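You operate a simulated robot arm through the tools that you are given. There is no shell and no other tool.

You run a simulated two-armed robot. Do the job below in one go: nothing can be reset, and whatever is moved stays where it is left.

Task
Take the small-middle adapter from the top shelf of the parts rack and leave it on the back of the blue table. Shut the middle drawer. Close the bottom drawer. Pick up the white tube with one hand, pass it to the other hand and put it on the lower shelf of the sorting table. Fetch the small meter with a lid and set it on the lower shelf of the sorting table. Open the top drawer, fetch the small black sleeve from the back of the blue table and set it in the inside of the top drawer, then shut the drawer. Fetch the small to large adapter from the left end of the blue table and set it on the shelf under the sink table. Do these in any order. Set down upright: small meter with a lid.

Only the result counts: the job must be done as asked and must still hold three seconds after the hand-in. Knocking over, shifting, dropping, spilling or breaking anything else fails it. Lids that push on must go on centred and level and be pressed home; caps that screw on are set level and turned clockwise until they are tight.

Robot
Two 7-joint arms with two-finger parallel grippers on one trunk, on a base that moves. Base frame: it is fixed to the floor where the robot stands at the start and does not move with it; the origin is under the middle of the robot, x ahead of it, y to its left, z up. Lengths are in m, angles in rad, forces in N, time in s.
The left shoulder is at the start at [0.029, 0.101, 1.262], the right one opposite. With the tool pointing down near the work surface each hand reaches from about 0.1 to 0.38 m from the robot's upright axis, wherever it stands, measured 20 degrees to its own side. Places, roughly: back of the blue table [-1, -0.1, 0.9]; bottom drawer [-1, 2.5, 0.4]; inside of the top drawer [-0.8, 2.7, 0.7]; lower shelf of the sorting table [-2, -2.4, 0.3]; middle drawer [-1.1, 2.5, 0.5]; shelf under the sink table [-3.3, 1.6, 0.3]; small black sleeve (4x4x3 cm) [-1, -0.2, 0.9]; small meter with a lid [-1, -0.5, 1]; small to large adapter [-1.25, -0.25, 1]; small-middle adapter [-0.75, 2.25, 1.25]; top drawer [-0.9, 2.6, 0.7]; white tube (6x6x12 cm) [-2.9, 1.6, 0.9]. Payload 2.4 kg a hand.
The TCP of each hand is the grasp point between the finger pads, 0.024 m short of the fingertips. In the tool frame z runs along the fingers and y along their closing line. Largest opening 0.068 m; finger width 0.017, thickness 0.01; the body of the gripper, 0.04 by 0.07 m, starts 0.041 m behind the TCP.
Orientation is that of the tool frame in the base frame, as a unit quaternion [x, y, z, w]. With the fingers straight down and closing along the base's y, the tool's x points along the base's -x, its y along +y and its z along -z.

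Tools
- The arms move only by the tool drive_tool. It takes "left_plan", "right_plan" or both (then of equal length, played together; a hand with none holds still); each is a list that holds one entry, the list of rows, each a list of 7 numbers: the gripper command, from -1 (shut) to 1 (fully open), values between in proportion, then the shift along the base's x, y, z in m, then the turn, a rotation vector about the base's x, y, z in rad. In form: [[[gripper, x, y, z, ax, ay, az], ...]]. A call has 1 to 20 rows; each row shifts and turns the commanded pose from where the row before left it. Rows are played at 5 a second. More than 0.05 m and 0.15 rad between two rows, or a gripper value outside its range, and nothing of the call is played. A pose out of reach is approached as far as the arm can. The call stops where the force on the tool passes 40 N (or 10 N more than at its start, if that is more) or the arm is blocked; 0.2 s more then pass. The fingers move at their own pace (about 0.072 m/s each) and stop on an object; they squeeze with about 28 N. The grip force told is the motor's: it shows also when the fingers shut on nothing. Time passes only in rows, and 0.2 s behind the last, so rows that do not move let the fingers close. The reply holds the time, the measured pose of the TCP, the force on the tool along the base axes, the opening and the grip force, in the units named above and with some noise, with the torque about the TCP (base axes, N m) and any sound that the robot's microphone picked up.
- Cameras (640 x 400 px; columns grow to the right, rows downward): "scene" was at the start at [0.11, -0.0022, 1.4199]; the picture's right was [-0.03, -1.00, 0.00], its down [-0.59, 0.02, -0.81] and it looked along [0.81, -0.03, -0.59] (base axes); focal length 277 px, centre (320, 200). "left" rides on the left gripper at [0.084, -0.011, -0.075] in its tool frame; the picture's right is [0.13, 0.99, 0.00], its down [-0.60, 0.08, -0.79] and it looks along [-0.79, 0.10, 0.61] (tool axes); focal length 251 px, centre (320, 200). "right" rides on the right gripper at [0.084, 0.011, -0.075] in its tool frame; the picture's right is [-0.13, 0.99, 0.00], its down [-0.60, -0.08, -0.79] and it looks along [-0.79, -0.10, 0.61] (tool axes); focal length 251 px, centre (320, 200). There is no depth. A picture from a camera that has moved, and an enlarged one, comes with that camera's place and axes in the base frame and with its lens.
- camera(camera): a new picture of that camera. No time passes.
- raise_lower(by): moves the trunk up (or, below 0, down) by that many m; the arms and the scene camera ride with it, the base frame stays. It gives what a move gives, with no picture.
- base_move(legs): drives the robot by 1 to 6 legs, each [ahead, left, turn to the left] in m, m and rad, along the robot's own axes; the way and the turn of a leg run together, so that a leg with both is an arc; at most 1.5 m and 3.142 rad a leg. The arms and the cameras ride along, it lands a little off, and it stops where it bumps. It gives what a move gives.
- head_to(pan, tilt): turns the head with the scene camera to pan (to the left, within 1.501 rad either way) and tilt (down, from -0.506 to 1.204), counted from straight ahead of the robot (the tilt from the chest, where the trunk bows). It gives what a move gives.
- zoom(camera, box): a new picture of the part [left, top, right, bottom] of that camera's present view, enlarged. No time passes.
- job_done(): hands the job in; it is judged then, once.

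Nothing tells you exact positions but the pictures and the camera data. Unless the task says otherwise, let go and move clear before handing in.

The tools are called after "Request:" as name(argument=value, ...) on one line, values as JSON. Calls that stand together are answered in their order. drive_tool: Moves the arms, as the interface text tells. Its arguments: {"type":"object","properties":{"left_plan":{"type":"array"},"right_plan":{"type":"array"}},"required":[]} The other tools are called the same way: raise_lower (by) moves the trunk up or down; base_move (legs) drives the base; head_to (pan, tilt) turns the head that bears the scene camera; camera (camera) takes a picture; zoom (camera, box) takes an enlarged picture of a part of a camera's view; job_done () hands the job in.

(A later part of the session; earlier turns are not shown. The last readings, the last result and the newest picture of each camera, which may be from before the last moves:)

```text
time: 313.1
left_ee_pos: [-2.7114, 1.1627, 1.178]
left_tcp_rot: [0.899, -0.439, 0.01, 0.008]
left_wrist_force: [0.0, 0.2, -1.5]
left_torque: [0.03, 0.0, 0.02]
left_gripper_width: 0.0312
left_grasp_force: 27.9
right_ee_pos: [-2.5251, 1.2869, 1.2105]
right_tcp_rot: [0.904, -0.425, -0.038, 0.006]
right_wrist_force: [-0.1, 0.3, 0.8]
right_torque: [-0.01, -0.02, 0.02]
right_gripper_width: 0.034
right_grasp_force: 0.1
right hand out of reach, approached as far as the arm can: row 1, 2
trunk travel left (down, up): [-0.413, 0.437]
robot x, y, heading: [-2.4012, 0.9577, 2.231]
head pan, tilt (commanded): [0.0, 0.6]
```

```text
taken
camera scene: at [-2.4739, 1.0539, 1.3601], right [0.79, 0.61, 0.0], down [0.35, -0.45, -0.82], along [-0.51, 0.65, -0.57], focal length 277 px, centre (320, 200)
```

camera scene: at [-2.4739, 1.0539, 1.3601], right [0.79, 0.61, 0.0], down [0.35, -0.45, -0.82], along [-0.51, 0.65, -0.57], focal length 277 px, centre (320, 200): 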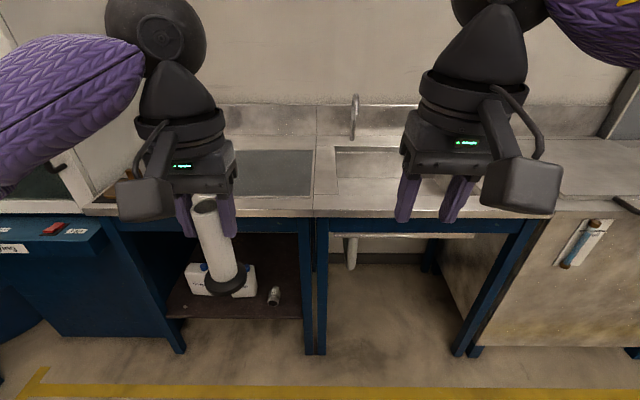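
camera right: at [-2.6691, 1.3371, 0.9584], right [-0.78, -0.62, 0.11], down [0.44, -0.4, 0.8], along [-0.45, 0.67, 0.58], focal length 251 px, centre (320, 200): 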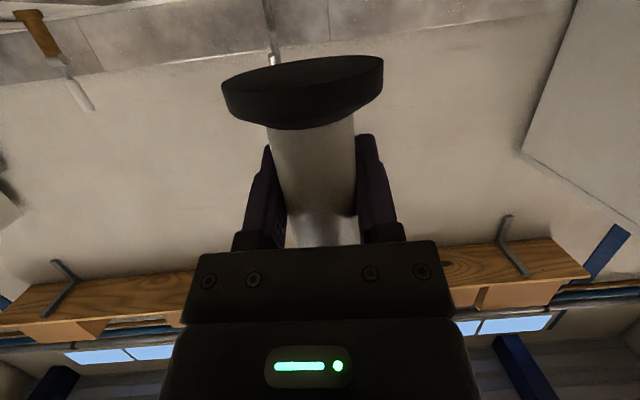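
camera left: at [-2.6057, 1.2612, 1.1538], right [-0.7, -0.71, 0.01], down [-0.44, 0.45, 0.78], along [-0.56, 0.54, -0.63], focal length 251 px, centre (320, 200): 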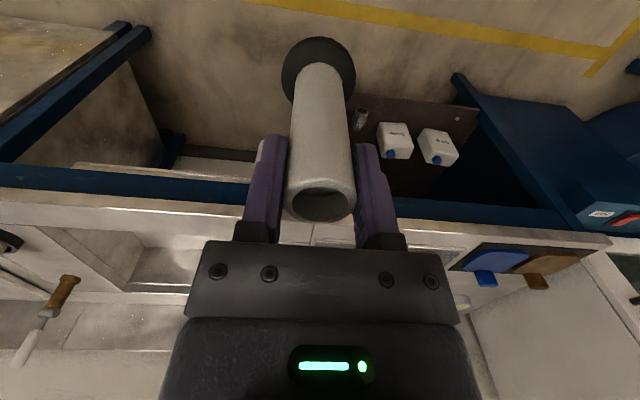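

Now I need the route to the far side of the blue table, where the meter is nearer the edge. Let me look left down that way.

Request:
head_to(pan=1.5, tilt=0.4)

Request:
camera(camera="scene")

Request:
base_move(legs=[[0, 0, 1.0]])

Request:
camera(camera="scene")

```text
time: 314.7
left_ee_pos: [-2.7102, 1.1634, 1.1762]
left_tcp_rot: [0.899, -0.438, 0.011, 0.007]
left_wrist_force: [0.7, 0.0, -1.2]
left_torque: [0.0, 0.0, 0.02]
left_gripper_width: 0.031
left_grasp_force: 27.8
right_ee_pos: [-2.5245, 1.287, 1.2099]
right_tcp_rot: [0.904, -0.426, -0.039, 0.005]
right_wrist_force: [0.2, 0.3, 0.3]
right_torque: [-0.03, 0.0, -0.05]
right_gripper_width: 0.034
right_grasp_force: 0.0
trunk travel left (down, up): [-0.413, 0.437]
robot x, y, heading: [-2.4009, 0.9604, 2.234]
head pan, tilt (commanded): [1.499, 0.4]
```

```text
taken
camera scene: at [-2.4963, 0.9325, 1.3784], right [-0.56, 0.83, 0.0], down [0.32, 0.22, -0.92], along [-0.77, -0.51, -0.39], focal length 277 px, centre (320, 200)
```

scene: 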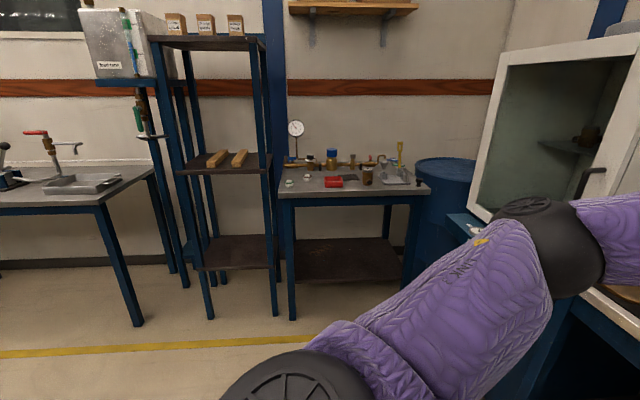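

```text
time: 317.7
left_ee_pos: [-2.7422, 0.8139, 1.177]
left_tcp_rot: [0.999, 0.04, 0.013, 0.002]
left_wrist_force: [0.7, 0.1, -0.9]
left_torque: [0.0, -0.01, 0.02]
left_gripper_width: 0.0309
left_grasp_force: 27.8
right_ee_pos: [-2.7425, 1.0368, 1.2101]
right_tcp_rot: [0.998, 0.053, -0.031, 0.023]
right_wrist_force: [0.5, -0.8, 1.2]
right_torque: [0.02, -0.01, 0.0]
right_gripper_width: 0.034
right_grasp_force: 0.0
trunk travel left (down, up): [-0.413, 0.437]
robot x, y, heading: [-2.3987, 0.959, -3.063]
head pan, tilt (commanded): [1.499, 0.4]
```

```text
taken
camera scene: at [-2.43, 0.8652, 1.3784], right [-1.0, -0.01, 0.0], down [0.0, 0.39, -0.92], along [0.01, -0.92, -0.39], focal length 277 px, centre (320, 200)
```

scene: 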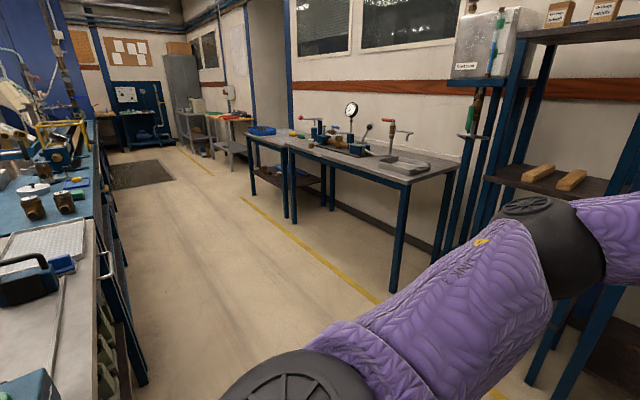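

A wide aisle runs behind the blue and grey tables. I'll drive around through it, with the tube held at about 1.1 m.

Request:
base_move(legs=[[0.54, 0.362, 0], [0, 0, 2.16], [1.0, 0, 0], [0.95, 0, 0]])

Request:
head_to(pan=0.9, tilt=0.5)

Request:
camera(camera="scene")

Request:
head_to(pan=-0.6, tilt=0.4)

Request:
camera(camera="scene")

```text
time: 335.8
left_ee_pos: [-1.3628, -1.1555, 1.1766]
left_tcp_rot: [0.42, 0.907, 0.009, -0.01]
left_wrist_force: [-0.1, 0.3, -1.5]
left_torque: [0.01, 0.02, 0.01]
left_gripper_width: 0.0304
left_grasp_force: 27.5
right_ee_pos: [-1.5439, -1.2872, 1.2102]
right_tcp_rot: [0.409, 0.912, 0.006, 0.038]
right_wrist_force: [-0.1, -0.3, 0.5]
right_torque: [0.03, 0.0, -0.01]
right_gripper_width: 0.0342
right_grasp_force: 0.0
trunk travel left (down, up): [-0.413, 0.437]
robot x, y, heading: [-1.6853, -0.9623, -0.871]
head pan, tilt (commanded): [1.499, 0.4]
```

```text
time: 336.8
left_ee_pos: [-1.3639, -1.1563, 1.1771]
left_tcp_rot: [0.421, 0.907, 0.008, -0.011]
left_wrist_force: [0.0, -0.3, -1.3]
left_torque: [0.0, -0.01, -0.02]
left_gripper_width: 0.0305
left_grasp_force: 28.3
right_ee_pos: [-1.5446, -1.2867, 1.2103]
right_tcp_rot: [0.409, 0.912, 0.006, 0.038]
right_wrist_force: [0.7, 0.0, 0.7]
right_torque: [-0.01, 0.0, -0.03]
right_gripper_width: 0.0342
right_grasp_force: 0.1
trunk travel left (down, up): [-0.413, 0.437]
robot x, y, heading: [-1.6822, -0.9605, -0.87]
head pan, tilt (commanded): [0.901, 0.499]
```

```text
taken
camera scene: at [-1.5712, -0.9835, 1.3692], right [0.03, -1.0, 0.0], down [-0.48, -0.01, -0.88], along [0.88, 0.03, -0.48], focal length 277 px, centre (320, 200)
```

scene: 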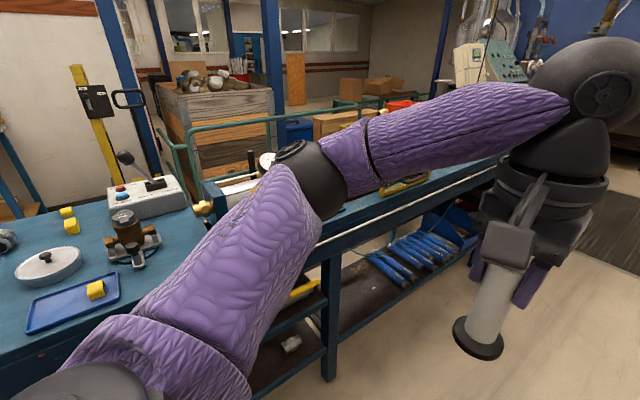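

```text
time: 338.4
left_ee_pos: [-1.3642, -1.1554, 1.1771]
left_tcp_rot: [0.421, 0.907, 0.008, -0.01]
left_wrist_force: [0.1, -0.5, -2.3]
left_torque: [-0.02, 0.0, 0.0]
left_gripper_width: 0.0305
left_grasp_force: 28.5
right_ee_pos: [-1.5447, -1.2858, 1.2098]
right_tcp_rot: [0.408, 0.912, 0.005, 0.038]
right_wrist_force: [0.8, 0.0, -0.2]
right_torque: [-0.01, 0.03, 0.02]
right_gripper_width: 0.0341
right_grasp_force: 0.2
trunk travel left (down, up): [-0.413, 0.437]
robot x, y, heading: [-1.6819, -0.9622, -0.866]
head pan, tilt (commanded): [-0.6, 0.4]
```

```text
taken
camera scene: at [-1.6528, -1.0786, 1.3783], right [-0.99, -0.1, 0.0], down [-0.04, 0.39, -0.92], along [0.09, -0.92, -0.39], focal length 277 px, centre (320, 200)
```

scene: 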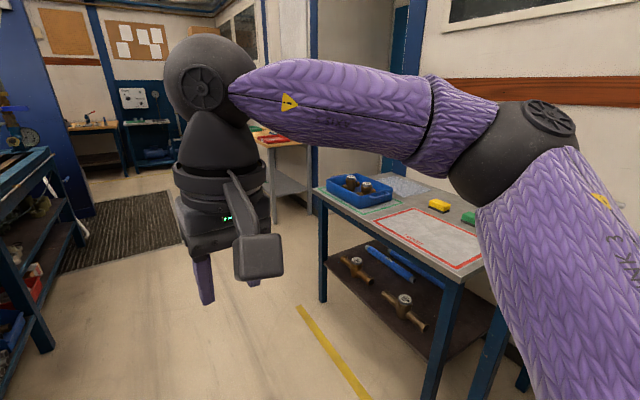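

The sorting table stands opposite, with a lower shelf holding blue bars and brass parts. First the meter: I turn to face the blue table from this side.

Request:
base_move(legs=[[0, 0, 1.536], [0.2, 0, 0]])

Request:
head_to(pan=0.0, tilt=0.7)

Request:
camera(camera="scene")

Request:
camera(camera="right")

```text
time: 343.7
left_ee_pos: [-1.3201, -0.5315, 1.1764]
left_tcp_rot: [-0.327, 0.945, -0.002, -0.012]
left_wrist_force: [1.1, -0.1, -1.5]
left_torque: [-0.06, 0.01, 0.0]
left_gripper_width: 0.0306
left_grasp_force: 28.1
right_ee_pos: [-1.1975, -0.7173, 1.2089]
right_tcp_rot: [-0.338, 0.94, 0.031, 0.024]
right_wrist_force: [-0.1, 0.4, 0.2]
right_torque: [-0.03, -0.03, 0.02]
right_gripper_width: 0.0337
right_grasp_force: 0.1
trunk travel left (down, up): [-0.413, 0.437]
robot x, y, heading: [-1.5259, -0.8418, 0.664]
head pan, tilt (commanded): [-0.6, 0.4]
```

```text
time: 344.7
left_ee_pos: [-1.321, -0.532, 1.1779]
left_tcp_rot: [-0.327, 0.945, -0.001, -0.013]
left_wrist_force: [-0.5, -0.5, -1.3]
left_torque: [0.01, 0.03, -0.03]
left_gripper_width: 0.0306
left_grasp_force: 27.9
right_ee_pos: [-1.1978, -0.718, 1.2099]
right_tcp_rot: [-0.337, 0.941, 0.031, 0.024]
right_wrist_force: [-0.2, -0.4, -0.2]
right_torque: [0.04, 0.02, -0.01]
right_gripper_width: 0.0338
right_grasp_force: 0.1
trunk travel left (down, up): [-0.413, 0.437]
robot x, y, heading: [-1.523, -0.842, 0.668]
head pan, tilt (commanded): [0.0, 0.7]
```

```text
taken
camera scene: at [-1.4341, -0.7704, 1.3515], right [0.61, -0.79, 0.0], down [-0.51, -0.4, -0.77], along [0.6, 0.47, -0.64], focal length 277 px, centre (320, 200)
```

scene: 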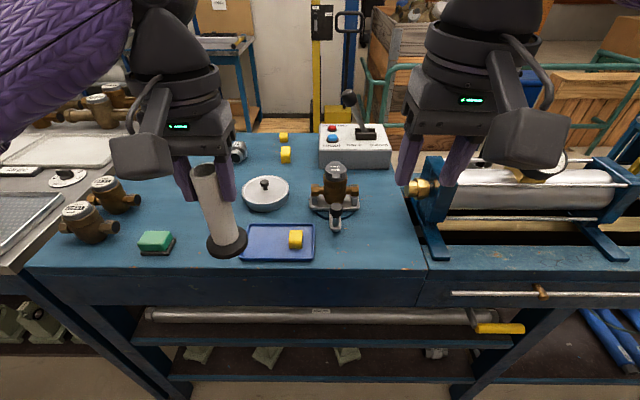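

```text
taken
camera right: at [-1.2703, -0.767, 1.2789], right [-0.53, 0.85, 0.05], down [0.5, 0.26, 0.83], along [0.69, 0.46, -0.56], focal length 251 px, centre (320, 200)
```

right: 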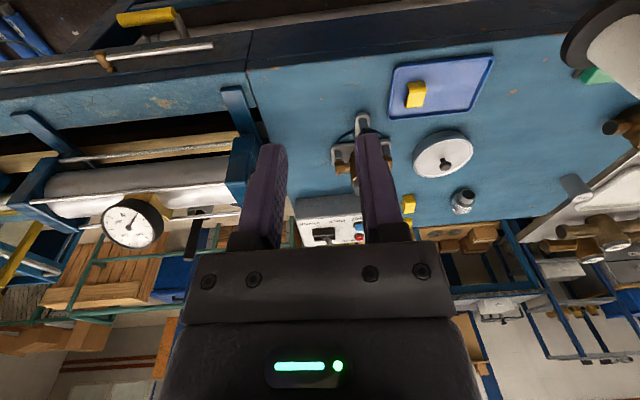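

Request:
zoom(camera="scene", box=[280, 140, 400, 240])

Request:
zoom(camera="right", box=[280, 90, 420, 220])

```text
4.00 times, centred on (340, 190) of scene
camera zoom: at [-1.4341, -0.7704, 1.3515], right [0.61, -0.79, 0.0], down [-0.51, -0.4, -0.77], along [0.6, 0.47, -0.64], focal length 1108 px, centre (240, 240)
```

zoom: 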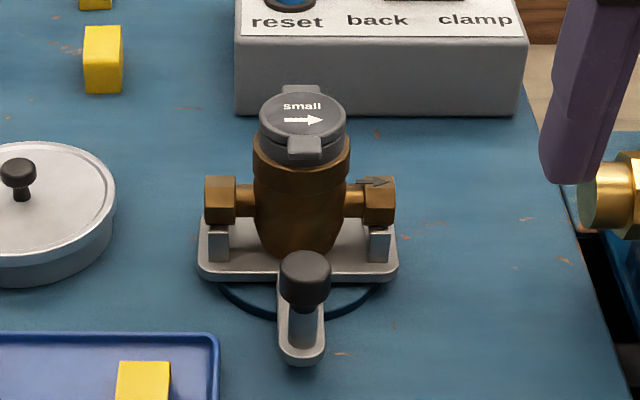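

```text
3.08 times, centred on (350, 155) of right
camera zoom: at [-1.2703, -0.767, 1.2789], right [-0.53, 0.85, 0.05], down [0.5, 0.26, 0.83], along [0.69, 0.46, -0.56], focal length 774 px, centre (228, 338)
```

zoom: 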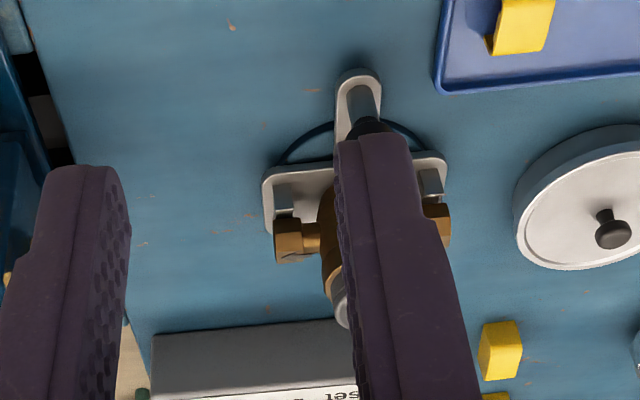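

The lidded "small" meter rests in a cradle, its pipe ends on side posts, with a knob arm in front of it. Fingers closing front-to-back will clear the pipe ends. I'll shift left and come closer.

Request:
base_move(legs=[[0.0, 0.08, 0], [0.18, 0, 0]])

Request:
drive_tool(right_plan=[[[1, 0, 0, 0, -0.05, 0.04, 0.143], [1, 0, 0, 0, 0, 0, 0.143], [1, 0, 0, 0, 0, 0, 0.143], [1, 0, 0, 0, 0, 0, 0.143], [1, 0, 0, 0, 0, 0, 0.143], [1, 0, 0, 0, 0, 0, 0.143], [1, 0, 0, 0, 0, 0, 0.143], [1, 0, 0, 0, 0, 0, 0.143], [1, 0, 0, 0, 0, 0, 0.143], [1, 0, 0, 0, 0, 0, 0.143], [1, 0, 0, 0, 0, 0, 0.141]]])

Request:
camera(camera="scene")

Request:
camera(camera="right")

```text
time: 346.9
left_ee_pos: [-1.2238, -0.3557, 1.1757]
left_tcp_rot: [-0.326, 0.945, -0.001, -0.014]
left_wrist_force: [0.3, 0.6, -1.4]
left_torque: [-0.03, 0.0, -0.02]
left_gripper_width: 0.0305
left_grasp_force: 27.6
right_ee_pos: [-1.1012, -0.5408, 1.2092]
right_tcp_rot: [-0.338, 0.94, 0.03, 0.023]
right_wrist_force: [0.8, 0.8, -0.2]
right_torque: [0.0, 0.01, 0.03]
right_gripper_width: 0.0339
right_grasp_force: 0.3
trunk travel left (down, up): [-0.413, 0.437]
robot x, y, heading: [-1.427, -0.6675, 0.662]
head pan, tilt (commanded): [0.0, 0.7]
```

```text
refused: row 1 steps farther than a row can; nothing moved
```

```text
taken
camera scene: at [-1.3371, -0.5939, 1.3514], right [0.62, -0.79, 0.0], down [-0.51, -0.4, -0.76], along [0.6, 0.47, -0.64], focal length 277 px, centre (320, 200)
```

scene: 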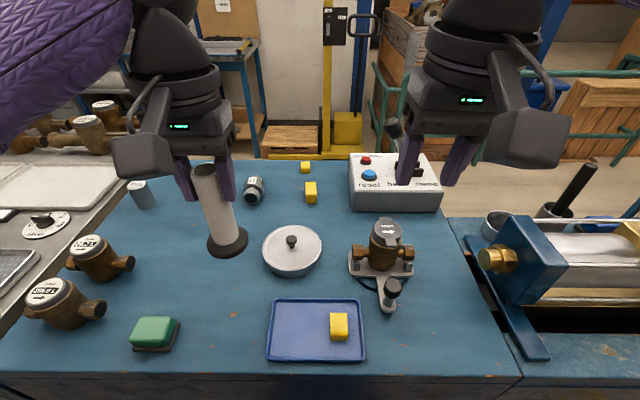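

```text
taken
camera right: at [-1.1732, -0.5905, 1.2787], right [-0.53, 0.84, 0.05], down [0.5, 0.26, 0.83], along [0.68, 0.46, -0.56], focal length 251 px, centre (320, 200)
```

right: 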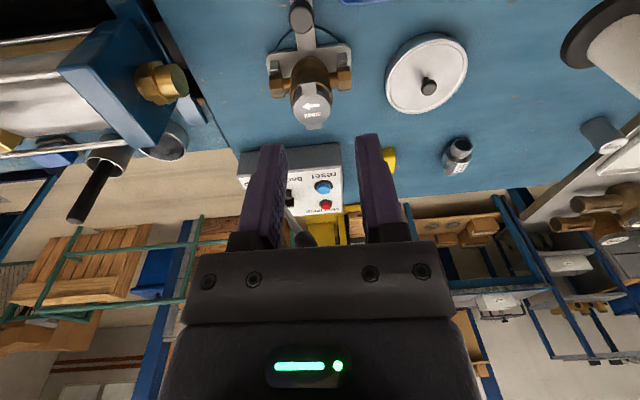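

Good alignment. Now yaw the right hand by 90° (fingers closing front-to-back) at height.

Request:
drive_tool(right_plan=[[[1, 0, 0, 0.02, -0.072, 0.023, 0], [1, 0, 0, 0, 0, 0, 0.141], [1, 0, 0, 0, 0, 0, 0.141], [1, 0, 0, 0, 0, 0, 0.141], [1, 0, 0, 0, 0, 0, 0.141], [1, 0, 0, 0, 0, 0, 0.141], [1, 0, 0, 0, 0, 0, 0.141], [1, 0, 0, 0, 0, 0, 0.141], [1, 0, 0, 0, 0, 0, 0.141], [1, 0, 0, 0, 0, 0, 0.141], [1, 0, 0, 0, 0, 0, 0.141], [1, 0, 0, 0, 0, 0, 0.141]]])

Request:
zoom(camera="scene", box=[320, 190, 450, 320])

Request:
camera(camera="right")

```text
time: 349.5
left_ee_pos: [-1.2244, -0.3552, 1.1769]
left_tcp_rot: [-0.326, 0.945, -0.002, -0.013]
left_wrist_force: [-0.1, 0.8, -1.5]
left_torque: [0.01, 0.0, -0.04]
left_gripper_width: 0.0303
left_grasp_force: 28.3
right_ee_pos: [-1.1985, -0.56, 1.1976]
right_tcp_rot: [0.901, -0.434, -0.001, 0.0]
right_wrist_force: [-1.0, 1.0, -0.3]
right_torque: [0.01, 0.0, 0.01]
right_gripper_width: 0.0682
right_grasp_force: 0.0
right hand out of reach, approached as far as the arm can: row 9, 10, 11, 12
trunk travel left (down, up): [-0.413, 0.437]
robot x, y, heading: [-1.4271, -0.6677, 0.663]
head pan, tilt (commanded): [0.0, 0.7]
```

```text
3.08 times, centred on (385, 255) of scene
camera zoom: at [-1.3379, -0.5944, 1.3515], right [0.62, -0.79, 0.0], down [-0.51, -0.4, -0.76], along [0.6, 0.47, -0.64], focal length 852 px, centre (120, 31)
```

zoom: 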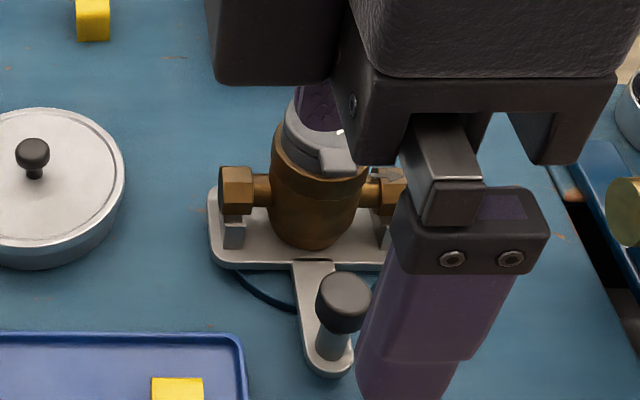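

```text
taken
camera right: at [-1.1551, -0.6325, 1.2726], right [-0.86, -0.52, 0.0], down [-0.31, 0.52, 0.79], along [-0.41, 0.68, -0.61], focal length 251 px, centre (320, 200)
```

right: 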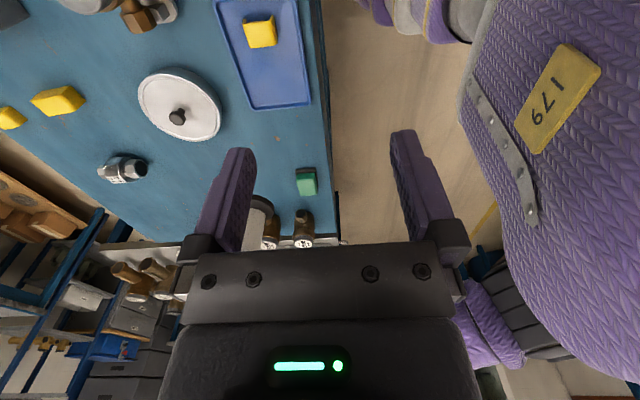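

Request:
drive_tool(right_plan=[[[1, 0.035, 0.0142, -0.007, 0, 0, 0], [1, 0.035, 0.0142, -0.007, 0, 0, 0], [1, 0.035, 0.0142, -0.007, 0, 0, 0], [1, 0.035, 0.0142, -0.007, 0, 0, 0], [1, 0.035, 0.0142, -0.007, 0, 0, 0], [1, 0, 0, 0, 0, 0, 0]]])

Request:
camera(camera="right")

Request:
camera(camera="scene")

```text
time: 350.9
left_ee_pos: [-1.2248, -0.3545, 1.1763]
left_tcp_rot: [-0.327, 0.945, -0.002, -0.013]
left_wrist_force: [-0.6, -0.3, -0.8]
left_torque: [0.01, 0.0, 0.01]
left_gripper_width: 0.0307
left_grasp_force: 27.8
right_ee_pos: [-1.1967, -0.5416, 1.1461]
right_tcp_rot: [0.901, -0.435, -0.001, 0.002]
right_wrist_force: [-0.2, 0.2, 0.5]
right_torque: [-0.01, -0.02, 0.01]
right_gripper_width: 0.068
right_grasp_force: 0.1
right hand out of reach, approached as far as the arm can: row 1, 2, 3, 4, 5
trunk travel left (down, up): [-0.413, 0.437]
robot x, y, heading: [-1.4278, -0.6641, 0.672]
head pan, tilt (commanded): [0.0, 0.7]
```

```text
taken
camera right: at [-1.1521, -0.6137, 1.2208], right [-0.86, -0.51, 0.0], down [-0.31, 0.52, 0.79], along [-0.41, 0.68, -0.61], focal length 251 px, centre (320, 200)
```

right: 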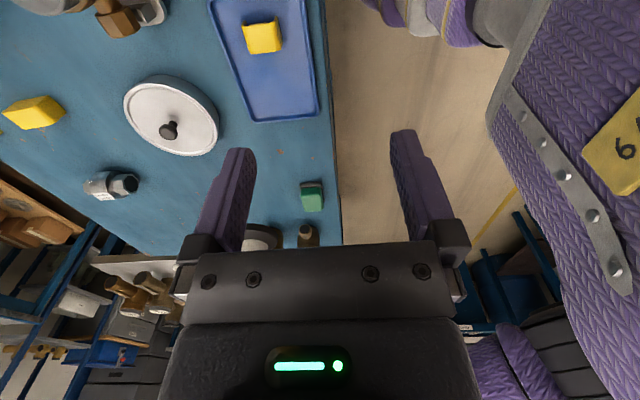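

```text
taken
camera scene: at [-1.3378, -0.5944, 1.3515], right [0.62, -0.79, 0.0], down [-0.51, -0.4, -0.76], along [0.6, 0.47, -0.64], focal length 277 px, centre (320, 200)
```

scene: 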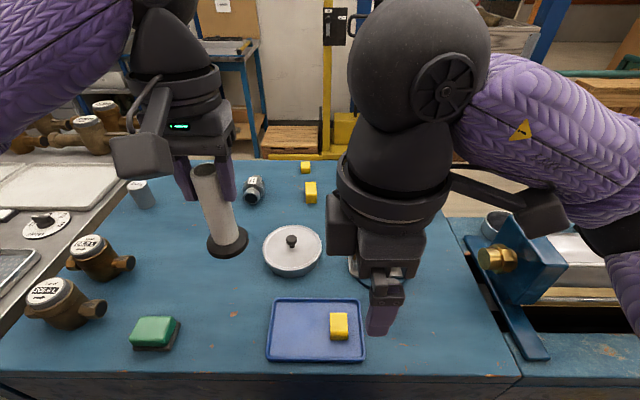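

This yaw direction hits a wrist limit; the opposite yaw (camera on the left) worked earlier. I'll rotate the hand the other way round.

Request:
drive_tool(right_plan=[[[1, 0, 0, 0.01, 0, 0, -0.143], [1, 0, 0, 0.01, 0, 0, -0.143], [1, 0.005, -0.003, 0.01, 0, 0, -0.143], [1, 0.005, -0.003, 0.005, 0, 0, -0.143], [1, 0.005, -0.003, 0, 0, 0, -0.143], [1, 0.005, -0.003, 0, 0, 0, -0.143], [1, 0.005, -0.003, 0, 0, 0, -0.143], [1, 0.005, -0.003, 0, 0, 0, -0.143], [1, 0.005, -0.003, 0, 0, 0, -0.143], [1, 0.005, -0.003, 0, 0, 0, -0.143], [1, 0.005, -0.003, 0, 0, 0, -0.143]]])

Request:
drive_tool(right_plan=[[[1, 0.008, 0.003, 0, 0, 0, -0.143], [1, 0.008, 0.003, 0, 0, 0, -0.143], [1, 0.008, 0.003, 0, 0, 0, -0.143], [1, 0.008, 0.003, 0, 0, 0, -0.143], [1, 0.008, 0.003, 0, 0, 0, -0.143], [1, 0.008, 0.003, 0, 0, 0, -0.143], [1, 0.008, 0.003, 0, 0, 0, -0.143], [1, 0.008, 0.003, 0, 0, 0, -0.143], [1, 0.008, 0.003, 0, 0, 0, -0.143], [1, 0.008, 0.003, 0, 0, 0, -0.143], [1, 0.008, 0.003, 0, 0, 0, -0.141]]])

Request:
camera(camera="right")

Request:
camera(camera="scene")

```text
time: 353.3
left_ee_pos: [-1.2256, -0.3552, 1.1771]
left_tcp_rot: [-0.326, 0.945, -0.002, -0.013]
left_wrist_force: [0.5, -0.2, -1.8]
left_torque: [0.0, 0.01, -0.02]
left_gripper_width: 0.0305
left_grasp_force: 27.9
right_ee_pos: [-1.1511, -0.5684, 1.1804]
right_tcp_rot: [-0.328, 0.945, 0.001, 0.0]
right_wrist_force: [-0.4, 0.1, 0.6]
right_torque: [0.01, -0.02, -0.02]
right_gripper_width: 0.0679
right_grasp_force: 0.0
trunk travel left (down, up): [-0.413, 0.437]
robot x, y, heading: [-1.4312, -0.6653, 0.664]
head pan, tilt (commanded): [0.0, 0.7]
```

```text
time: 355.7
left_ee_pos: [-1.2249, -0.3553, 1.1766]
left_tcp_rot: [-0.326, 0.945, -0.002, -0.013]
left_wrist_force: [0.4, -0.3, -1.3]
left_torque: [0.01, -0.03, -0.02]
left_gripper_width: 0.0306
left_grasp_force: 27.9
right_ee_pos: [-1.0615, -0.5363, 1.1815]
right_tcp_rot: [0.436, 0.9, 0.0, 0.0]
right_wrist_force: [-0.4, -0.7, -0.2]
right_torque: [0.0, 0.01, 0.0]
right_gripper_width: 0.0678
right_grasp_force: 0.0
trunk travel left (down, up): [-0.413, 0.437]
robot x, y, heading: [-1.428, -0.6661, 0.664]
head pan, tilt (commanded): [0.0, 0.7]
```

```text
taken
camera right: at [-1.1042, -0.462, 1.2553], right [0.86, 0.51, 0.0], down [0.31, -0.52, 0.79], along [0.41, -0.68, -0.61], focal length 251 px, centre (320, 200)
```

right: 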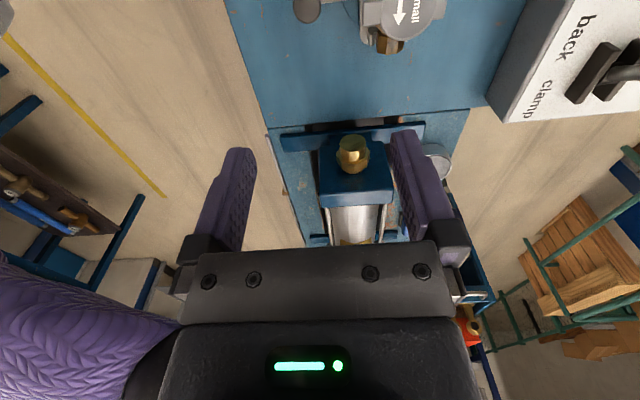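

```text
taken
camera scene: at [-1.3377, -0.5944, 1.3515], right [0.62, -0.79, 0.0], down [-0.51, -0.4, -0.76], along [0.6, 0.47, -0.64], focal length 277 px, centre (320, 200)
```

scene: 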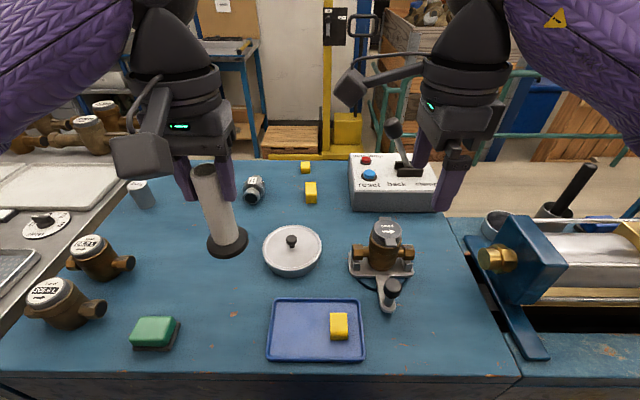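

Request:
zoom(camera="scene", box=[330, 200, 440, 320])

Request:
zoom(camera="right", box=[280, 0, 480, 125])

```text
3.33 times, centred on (385, 260) of scene
camera zoom: at [-1.3377, -0.5944, 1.3515], right [0.62, -0.79, 0.0], down [-0.51, -0.4, -0.76], along [0.6, 0.47, -0.64], focal length 923 px, centre (103, 0)
```

zoom: 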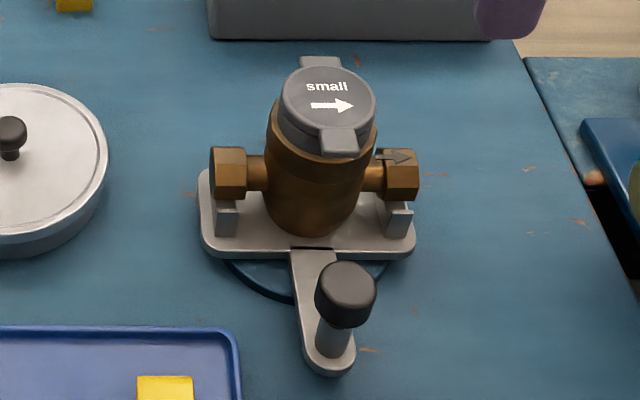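

```text
3.20 times, centred on (380, 62) of right
camera zoom: at [-1.1042, -0.462, 1.2553], right [0.86, 0.51, 0.0], down [0.31, -0.52, 0.79], along [0.41, -0.68, -0.61], focal length 805 px, centre (128, 640)
```

zoom: 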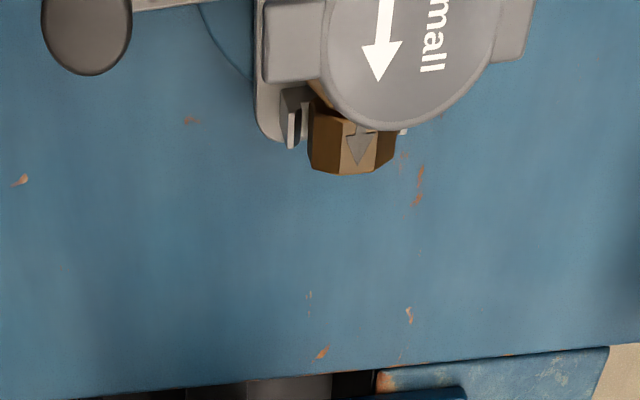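

The lid's centre is at about (-1.015, -0.486, 1.014). Moving the right hand above it.

Request:
drive_tool(right_plan=[[[1, 0.0155, 0.0168, -0.02, 0, 0, 0], [1, 0.0155, 0.0168, -0.02, 0, 0, 0], [1, 0.0155, 0.0167, -0.02, 0, 0, 0], [1, 0, 0, -0.01, 0, 0, 0], [1, 0, 0, 0, 0, 0, 0]]])

Request:
camera(camera="right")

Request:
zoom(camera="scene", box=[330, 180, 450, 310])

```text
time: 356.9
left_ee_pos: [-1.2249, -0.3556, 1.178]
left_tcp_rot: [-0.326, 0.945, -0.002, -0.013]
left_wrist_force: [0.0, -0.4, -1.6]
left_torque: [0.02, -0.02, -0.01]
left_gripper_width: 0.0305
left_grasp_force: 28.0
right_ee_pos: [-1.0155, -0.4826, 1.1132]
right_tcp_rot: [0.435, 0.901, -0.001, 0.0]
right_wrist_force: [-0.2, 0.2, 0.6]
right_torque: [-0.02, 0.01, -0.03]
right_gripper_width: 0.0682
right_grasp_force: 0.0
trunk travel left (down, up): [-0.413, 0.437]
robot x, y, heading: [-1.4287, -0.6676, 0.668]
head pan, tilt (commanded): [0.0, 0.7]
```

```text
taken
camera right: at [-1.058, -0.4107, 1.1862], right [0.86, 0.51, 0.0], down [0.31, -0.52, 0.79], along [0.41, -0.68, -0.61], focal length 251 px, centre (320, 200)
```

right: 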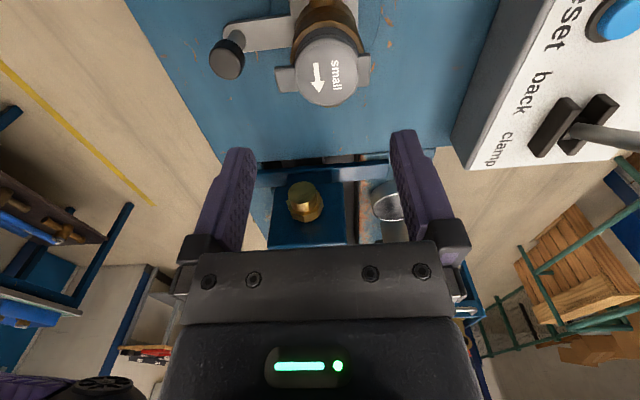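

```text
3.08 times, centred on (390, 245) of scene
camera zoom: at [-1.3378, -0.5945, 1.3515], right [0.62, -0.79, 0.0], down [-0.51, -0.4, -0.76], along [0.6, 0.47, -0.64], focal length 852 px, centre (105, 62)
```

zoom: 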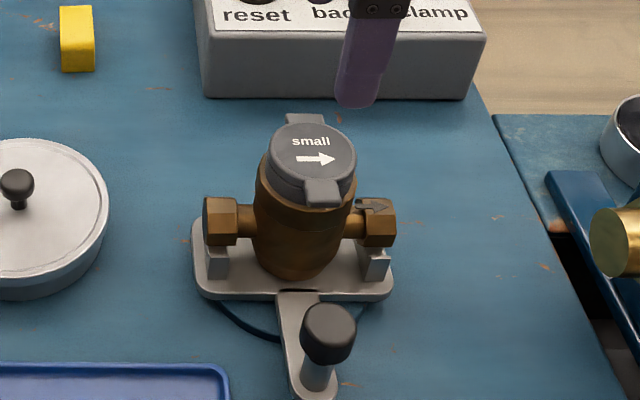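

The lid has front and back tabs that would block fingers closing front-to-back, so I'll grip diagonally (45°), between tabs and pipe ends.

Request:
drive_tool(right_plan=[[[1, 0.004, 0.003, 0, 0, 0, 0.131], [1, 0, 0, 0, 0, 0, 0.131], [1, 0, 0, 0, 0, 0, 0.131], [1, 0, 0, 0, 0, 0, 0.131], [1, 0, 0, 0, 0, 0, 0.131], [1, 0, 0, 0, 0, 0, 0.131], [1, 0, 0, 0, 0, 0, 0]]])

Request:
camera(camera="right")

```text
time: 358.5
left_ee_pos: [-1.2238, -0.3563, 1.1762]
left_tcp_rot: [-0.326, 0.945, -0.001, -0.014]
left_wrist_force: [0.0, 0.0, -0.6]
left_torque: [0.01, -0.02, -0.03]
left_gripper_width: 0.0304
left_grasp_force: 27.9
right_ee_pos: [-1.0117, -0.4806, 1.1119]
right_tcp_rot: [0.057, 0.998, -0.001, 0.001]
right_wrist_force: [0.1, 0.2, 0.0]
right_torque: [0.01, 0.0, -0.02]
right_gripper_width: 0.0678
right_grasp_force: 0.1
trunk travel left (down, up): [-0.413, 0.437]
robot x, y, heading: [-1.4276, -0.6654, 0.66]
head pan, tilt (commanded): [0.0, 0.7]
```

```text
taken
camera right: at [-1.0929, -0.4606, 1.1859], right [0.24, 0.97, 0.0], down [0.59, -0.15, 0.79], along [0.77, -0.19, -0.61], focal length 251 px, centre (320, 200)
```

right: 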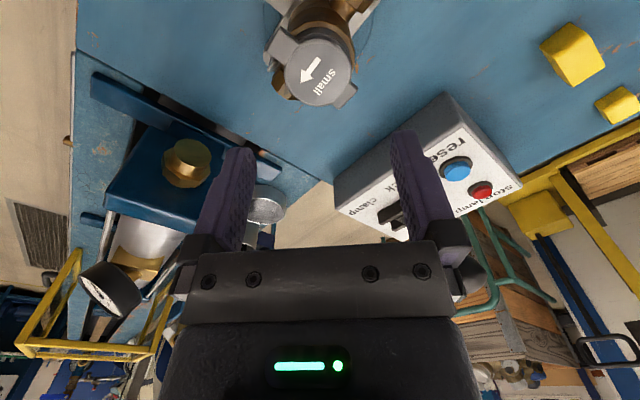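

Request:
drive_tool(right_plan=[[[1, -0.001, -0.0005, -0.035, 0, 0, 0], [1, 0, 0, -0.03, 0, 0, 0], [1, 0, 0, 0, 0, 0, 0]]])

Request:
camera(camera="right")

Request:
zoom(camera="scene", box=[330, 180, 450, 310])

```text
time: 359.3
left_ee_pos: [-1.2248, -0.3564, 1.1772]
left_tcp_rot: [-0.326, 0.945, -0.002, -0.014]
left_wrist_force: [0.2, -0.7, -2.2]
left_torque: [-0.01, -0.01, 0.03]
left_gripper_width: 0.0306
left_grasp_force: 28.1
right_ee_pos: [-1.0112, -0.4814, 1.0478]
right_tcp_rot: [0.057, 0.998, 0.0, 0.001]
right_wrist_force: [0.3, -0.1, -0.8]
right_torque: [0.01, -0.03, -0.03]
right_gripper_width: 0.068
right_grasp_force: 0.0
trunk travel left (down, up): [-0.413, 0.437]
robot x, y, heading: [-1.4296, -0.6652, 0.666]
head pan, tilt (commanded): [0.0, 0.7]
```

```text
taken
camera right: at [-1.0932, -0.4605, 1.1211], right [0.24, 0.97, 0.0], down [0.59, -0.15, 0.79], along [0.77, -0.19, -0.61], focal length 251 px, centre (320, 200)
```

right: 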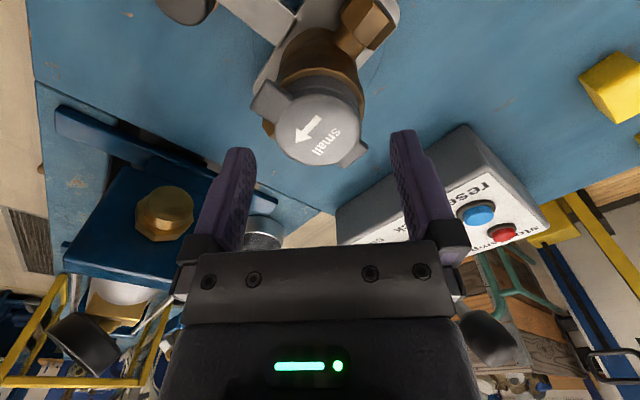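

```text
3.08 times, centred on (390, 245) of scene
camera zoom: at [-1.3378, -0.5945, 1.3515], right [0.62, -0.79, 0.0], down [-0.51, -0.4, -0.76], along [0.6, 0.47, -0.64], focal length 852 px, centre (105, 62)
```

zoom: 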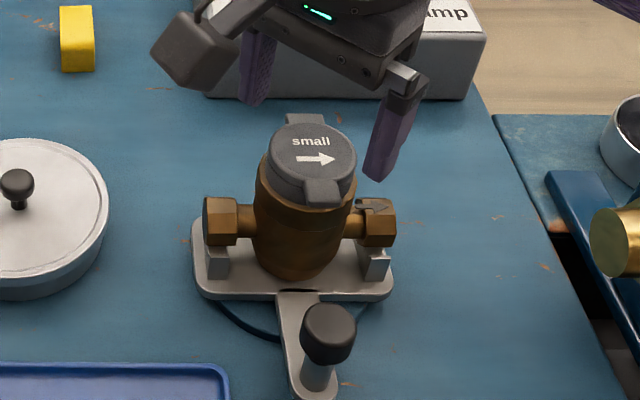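

Request:
zoom(camera="right", box=[220, 20, 420, 190])

```text
2.35 times, centred on (320, 105) of right
camera zoom: at [-1.0932, -0.4605, 1.1211], right [0.24, 0.97, 0.0], down [0.59, -0.15, 0.79], along [0.77, -0.19, -0.61], focal length 592 px, centre (320, 424)
```

zoom: 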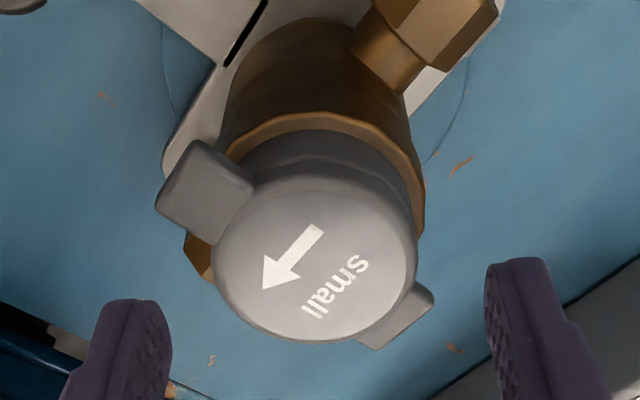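

The lid top is actually at z≈1.00; I need to shift 8 mm and yaw a bit more to clear the front tab.

Request:
drive_tool(right_plan=[[[1, 0.008, -0.001, 0, 0, 0, 0.14], [1, 0, 0, 0, 0, 0, 0], [1, 0, 0, 0, 0, 0, 0]]])

Request:
zoom(camera="right", box=[220, 20, 420, 190])

```text
time: 360.1
left_ee_pos: [-1.2259, -0.3558, 1.1765]
left_tcp_rot: [-0.326, 0.945, -0.002, -0.013]
left_wrist_force: [0.2, 0.6, -1.5]
left_torque: [-0.01, 0.0, -0.02]
left_gripper_width: 0.0306
left_grasp_force: 27.9
right_ee_pos: [-1.0033, -0.4835, 1.0457]
right_tcp_rot: [-0.013, 1.0, 0.0, 0.001]
right_wrist_force: [-0.5, 0.4, 0.4]
right_torque: [-0.01, -0.04, 0.02]
right_gripper_width: 0.0679
right_grasp_force: 0.1
trunk travel left (down, up): [-0.413, 0.437]
robot x, y, heading: [-1.4307, -0.6676, 0.666]
head pan, tilt (commanded): [0.0, 0.7]
```

```text
2.35 times, centred on (320, 105) of right
camera zoom: at [-1.0875, -0.4734, 1.1206], right [0.1, 0.99, 0.0], down [0.6, -0.06, 0.79], along [0.79, -0.08, -0.61], focal length 592 px, centre (320, 424)
```

zoom: 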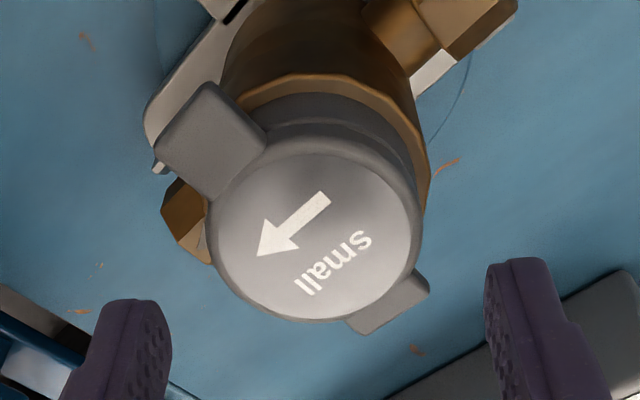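

Clearances look good on both sides. Descending carefully.

Request:
drive_tool(right_plan=[[[1, 0, 0, -0.02, 0, 0, 0], [1, 0, 0, -0.015, 0, 0, 0], [1, 0, 0, 0, 0, 0, 0]]])

Request:
camera(camera="right")

Request:
zoom(camera="scene", box=[330, 180, 450, 310])

```text
time: 360.9
left_ee_pos: [-1.2252, -0.3556, 1.1784]
left_tcp_rot: [-0.325, 0.945, -0.001, -0.013]
left_wrist_force: [0.1, 0.4, -1.7]
left_torque: [-0.01, 0.0, 0.01]
left_gripper_width: 0.0304
left_grasp_force: 28.4
right_ee_pos: [-1.0041, -0.4842, 1.0114]
right_tcp_rot: [-0.012, 1.0, 0.0, 0.0]
right_wrist_force: [0.4, -0.7, 0.0]
right_torque: [0.02, 0.0, 0.01]
right_gripper_width: 0.068
right_grasp_force: 0.1
trunk travel left (down, up): [-0.413, 0.437]
robot x, y, heading: [-1.4275, -0.666, 0.665]
head pan, tilt (commanded): [0.0, 0.7]
```

```text
taken
camera right: at [-1.0871, -0.4736, 1.0854], right [0.1, 0.99, 0.0], down [0.6, -0.06, 0.79], along [0.79, -0.08, -0.61], focal length 251 px, centre (320, 200)
```

right: 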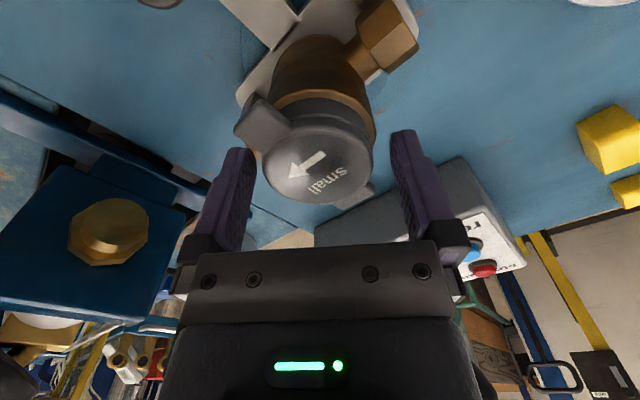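

```text
3.08 times, centred on (390, 245) of scene
camera zoom: at [-1.3378, -0.5945, 1.3515], right [0.62, -0.79, 0.0], down [-0.51, -0.4, -0.76], along [0.6, 0.47, -0.64], focal length 852 px, centre (105, 62)
```

zoom: 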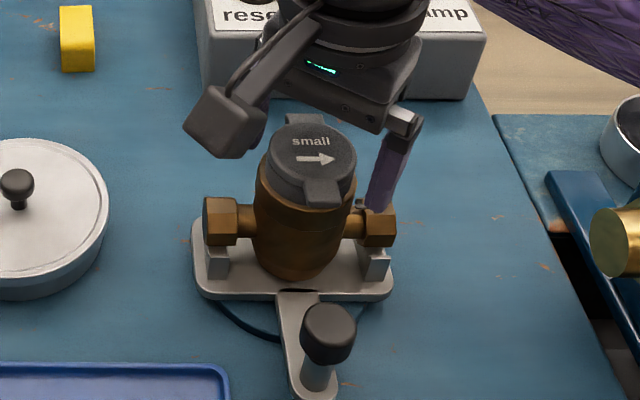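

Request:
drive_tool(right_plan=[[[1, 0, -0.001, -0.015, 0, 0, 0], [1, 0, 0, -0.015, 0, 0, 0], [1, 0, 0, -0.01, 0, 0, 0], [1, 0, 0, -0.008, 0, 0, 0], [1, 0, 0, 0, 0, 0, 0]]])

Request:
camera(camera="right")

Request:
zoom(camera="scene", box=[330, 180, 450, 310])

```text
time: 362.0
left_ee_pos: [-1.2265, -0.358, 1.1774]
left_tcp_rot: [-0.326, 0.945, -0.001, -0.012]
left_wrist_force: [0.9, 0.7, -0.8]
left_torque: [0.0, 0.01, 0.0]
left_gripper_width: 0.0306
left_grasp_force: 27.7
right_ee_pos: [-1.0044, -0.4845, 0.9702]
right_tcp_rot: [-0.012, 1.0, 0.006, 0.004]
right_wrist_force: [-2.1, -2.8, 19.3]
right_torque: [-0.12, 0.11, 0.01]
right_gripper_width: 0.0681
right_grasp_force: 0.0
trunk travel left (down, up): [-0.413, 0.437]
robot x, y, heading: [-1.4256, -0.6703, 0.662]
head pan, tilt (commanded): [0.0, 0.7]
stopped in row 5 (right hand): the force on the tool passed its limit at 45 N (the readings are from after the stop); the commanded pose is now the measured one
```

```text
taken
camera right: at [-1.0878, -0.4748, 1.0433], right [0.11, 0.99, 0.01], down [0.6, -0.07, 0.8], along [0.79, -0.08, -0.6], focal length 251 px, centre (320, 200)
```

right: 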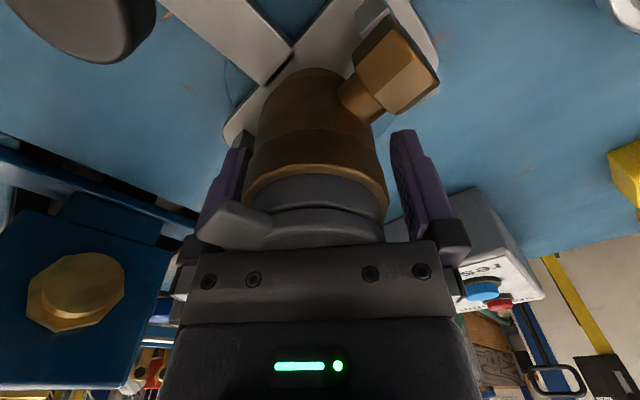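

```text
3.08 times, centred on (390, 245) of scene
camera zoom: at [-1.3398, -0.596, 1.3519], right [0.62, -0.79, 0.0], down [-0.51, -0.4, -0.77], along [0.6, 0.47, -0.64], focal length 852 px, centre (105, 62)
```

zoom: 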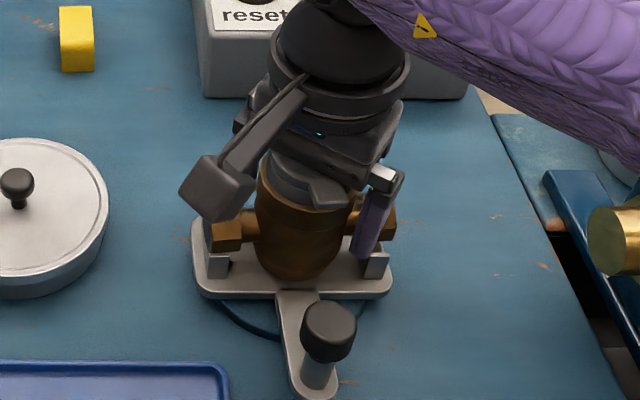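

The palm just touched the lid (z≈1.01). I'll raise 8 mm and close on the brass body.

Request:
drive_tool(right_plan=[[[1, 0, 0, 0.008, 0, 0, 0], [1, 0, 0, 0, 0, 0, 0], [0.6, 0, 0, 0, 0, 0, 0], [0, 0, 0, 0, 0, 0, 0], [-1, 0, 0, 0, 0, 0, 0], [-1, 0, 0, 0, 0, 0, 0], [-1, 0, 0, 0, 0, 0, 0]]])

Request:
camera(camera="right")

Request:
zoom(camera="scene", box=[330, 180, 450, 310])

```text
time: 363.6
left_ee_pos: [-1.2254, -0.3566, 1.1774]
left_tcp_rot: [-0.326, 0.945, -0.002, -0.013]
left_wrist_force: [0.5, 0.4, -0.9]
left_torque: [0.0, 0.0, 0.01]
left_gripper_width: 0.0306
left_grasp_force: 28.1
right_ee_pos: [-1.0027, -0.484, 0.9758]
right_tcp_rot: [-0.011, 1.0, 0.005, 0.003]
right_wrist_force: [-1.3, -0.2, 0.0]
right_torque: [-0.09, 0.1, -0.05]
right_gripper_width: 0.0557
right_grasp_force: 27.5
trunk travel left (down, up): [-0.413, 0.437]
robot x, y, heading: [-1.4272, -0.6644, 0.666]
head pan, tilt (commanded): [0.0, 0.7]
```

```text
taken
camera right: at [-1.0866, -0.474, 1.0495], right [0.11, 0.99, 0.01], down [0.6, -0.07, 0.8], along [0.79, -0.08, -0.6], focal length 251 px, centre (320, 200)
```

right: 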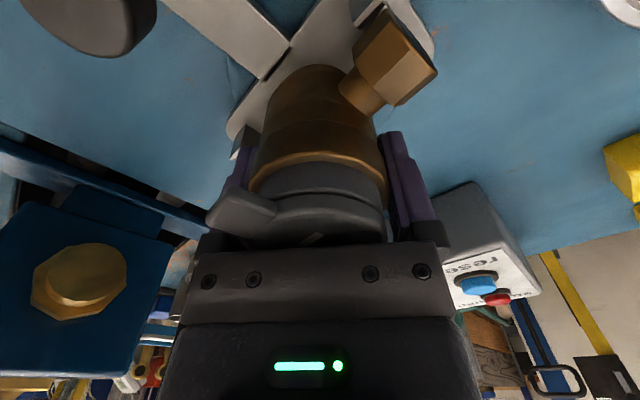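

```text
3.08 times, centred on (390, 245) of scene
camera zoom: at [-1.3378, -0.5945, 1.3515], right [0.62, -0.79, 0.0], down [-0.51, -0.4, -0.76], along [0.6, 0.47, -0.64], focal length 852 px, centre (105, 62)
```

zoom: 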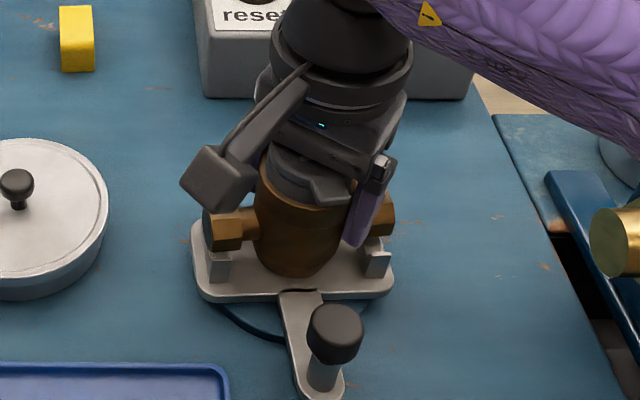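

Gripped firmly on the brass body. Lifting slowly to confirm it comes out of the cradle freely.

Request:
drive_tool(right_plan=[[[-1, 0, 0, 0.01, 0, 0, 0], [-1, 0, 0, 0.015, 0, 0, 0], [-1, 0, 0, 0, 0, 0, 0]]])

Request:
zoom(camera="scene", box=[330, 180, 450, 310])

```text
time: 364.4
left_ee_pos: [-1.2248, -0.3575, 1.1758]
left_tcp_rot: [-0.326, 0.945, -0.002, -0.013]
left_wrist_force: [-0.2, -0.1, -0.2]
left_torque: [-0.01, -0.01, 0.0]
left_gripper_width: 0.0307
left_grasp_force: 28.5
right_ee_pos: [-1.0019, -0.4835, 0.9998]
right_tcp_rot: [-0.012, 1.0, 0.004, 0.004]
right_wrist_force: [-0.3, -0.3, -4.5]
right_torque: [0.0, -0.04, 0.0]
right_gripper_width: 0.0557
right_grasp_force: 28.4
trunk travel left (down, up): [-0.413, 0.437]
robot x, y, heading: [-1.4286, -0.6659, 0.661]
head pan, tilt (commanded): [0.0, 0.7]
```

```text
3.08 times, centred on (390, 245) of scene
camera zoom: at [-1.3373, -0.5943, 1.3514], right [0.62, -0.79, 0.0], down [-0.51, -0.4, -0.76], along [0.6, 0.47, -0.64], focal length 852 px, centre (105, 62)
```

zoom: 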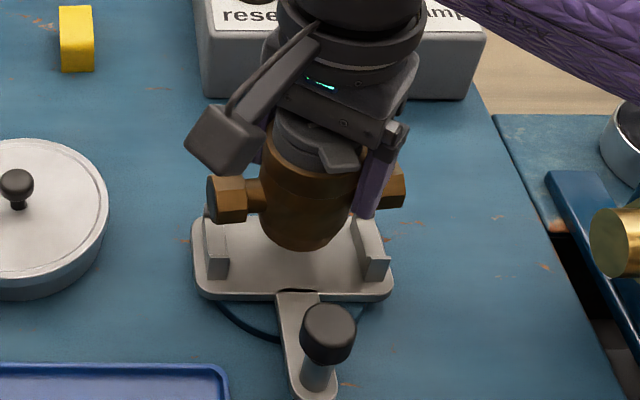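

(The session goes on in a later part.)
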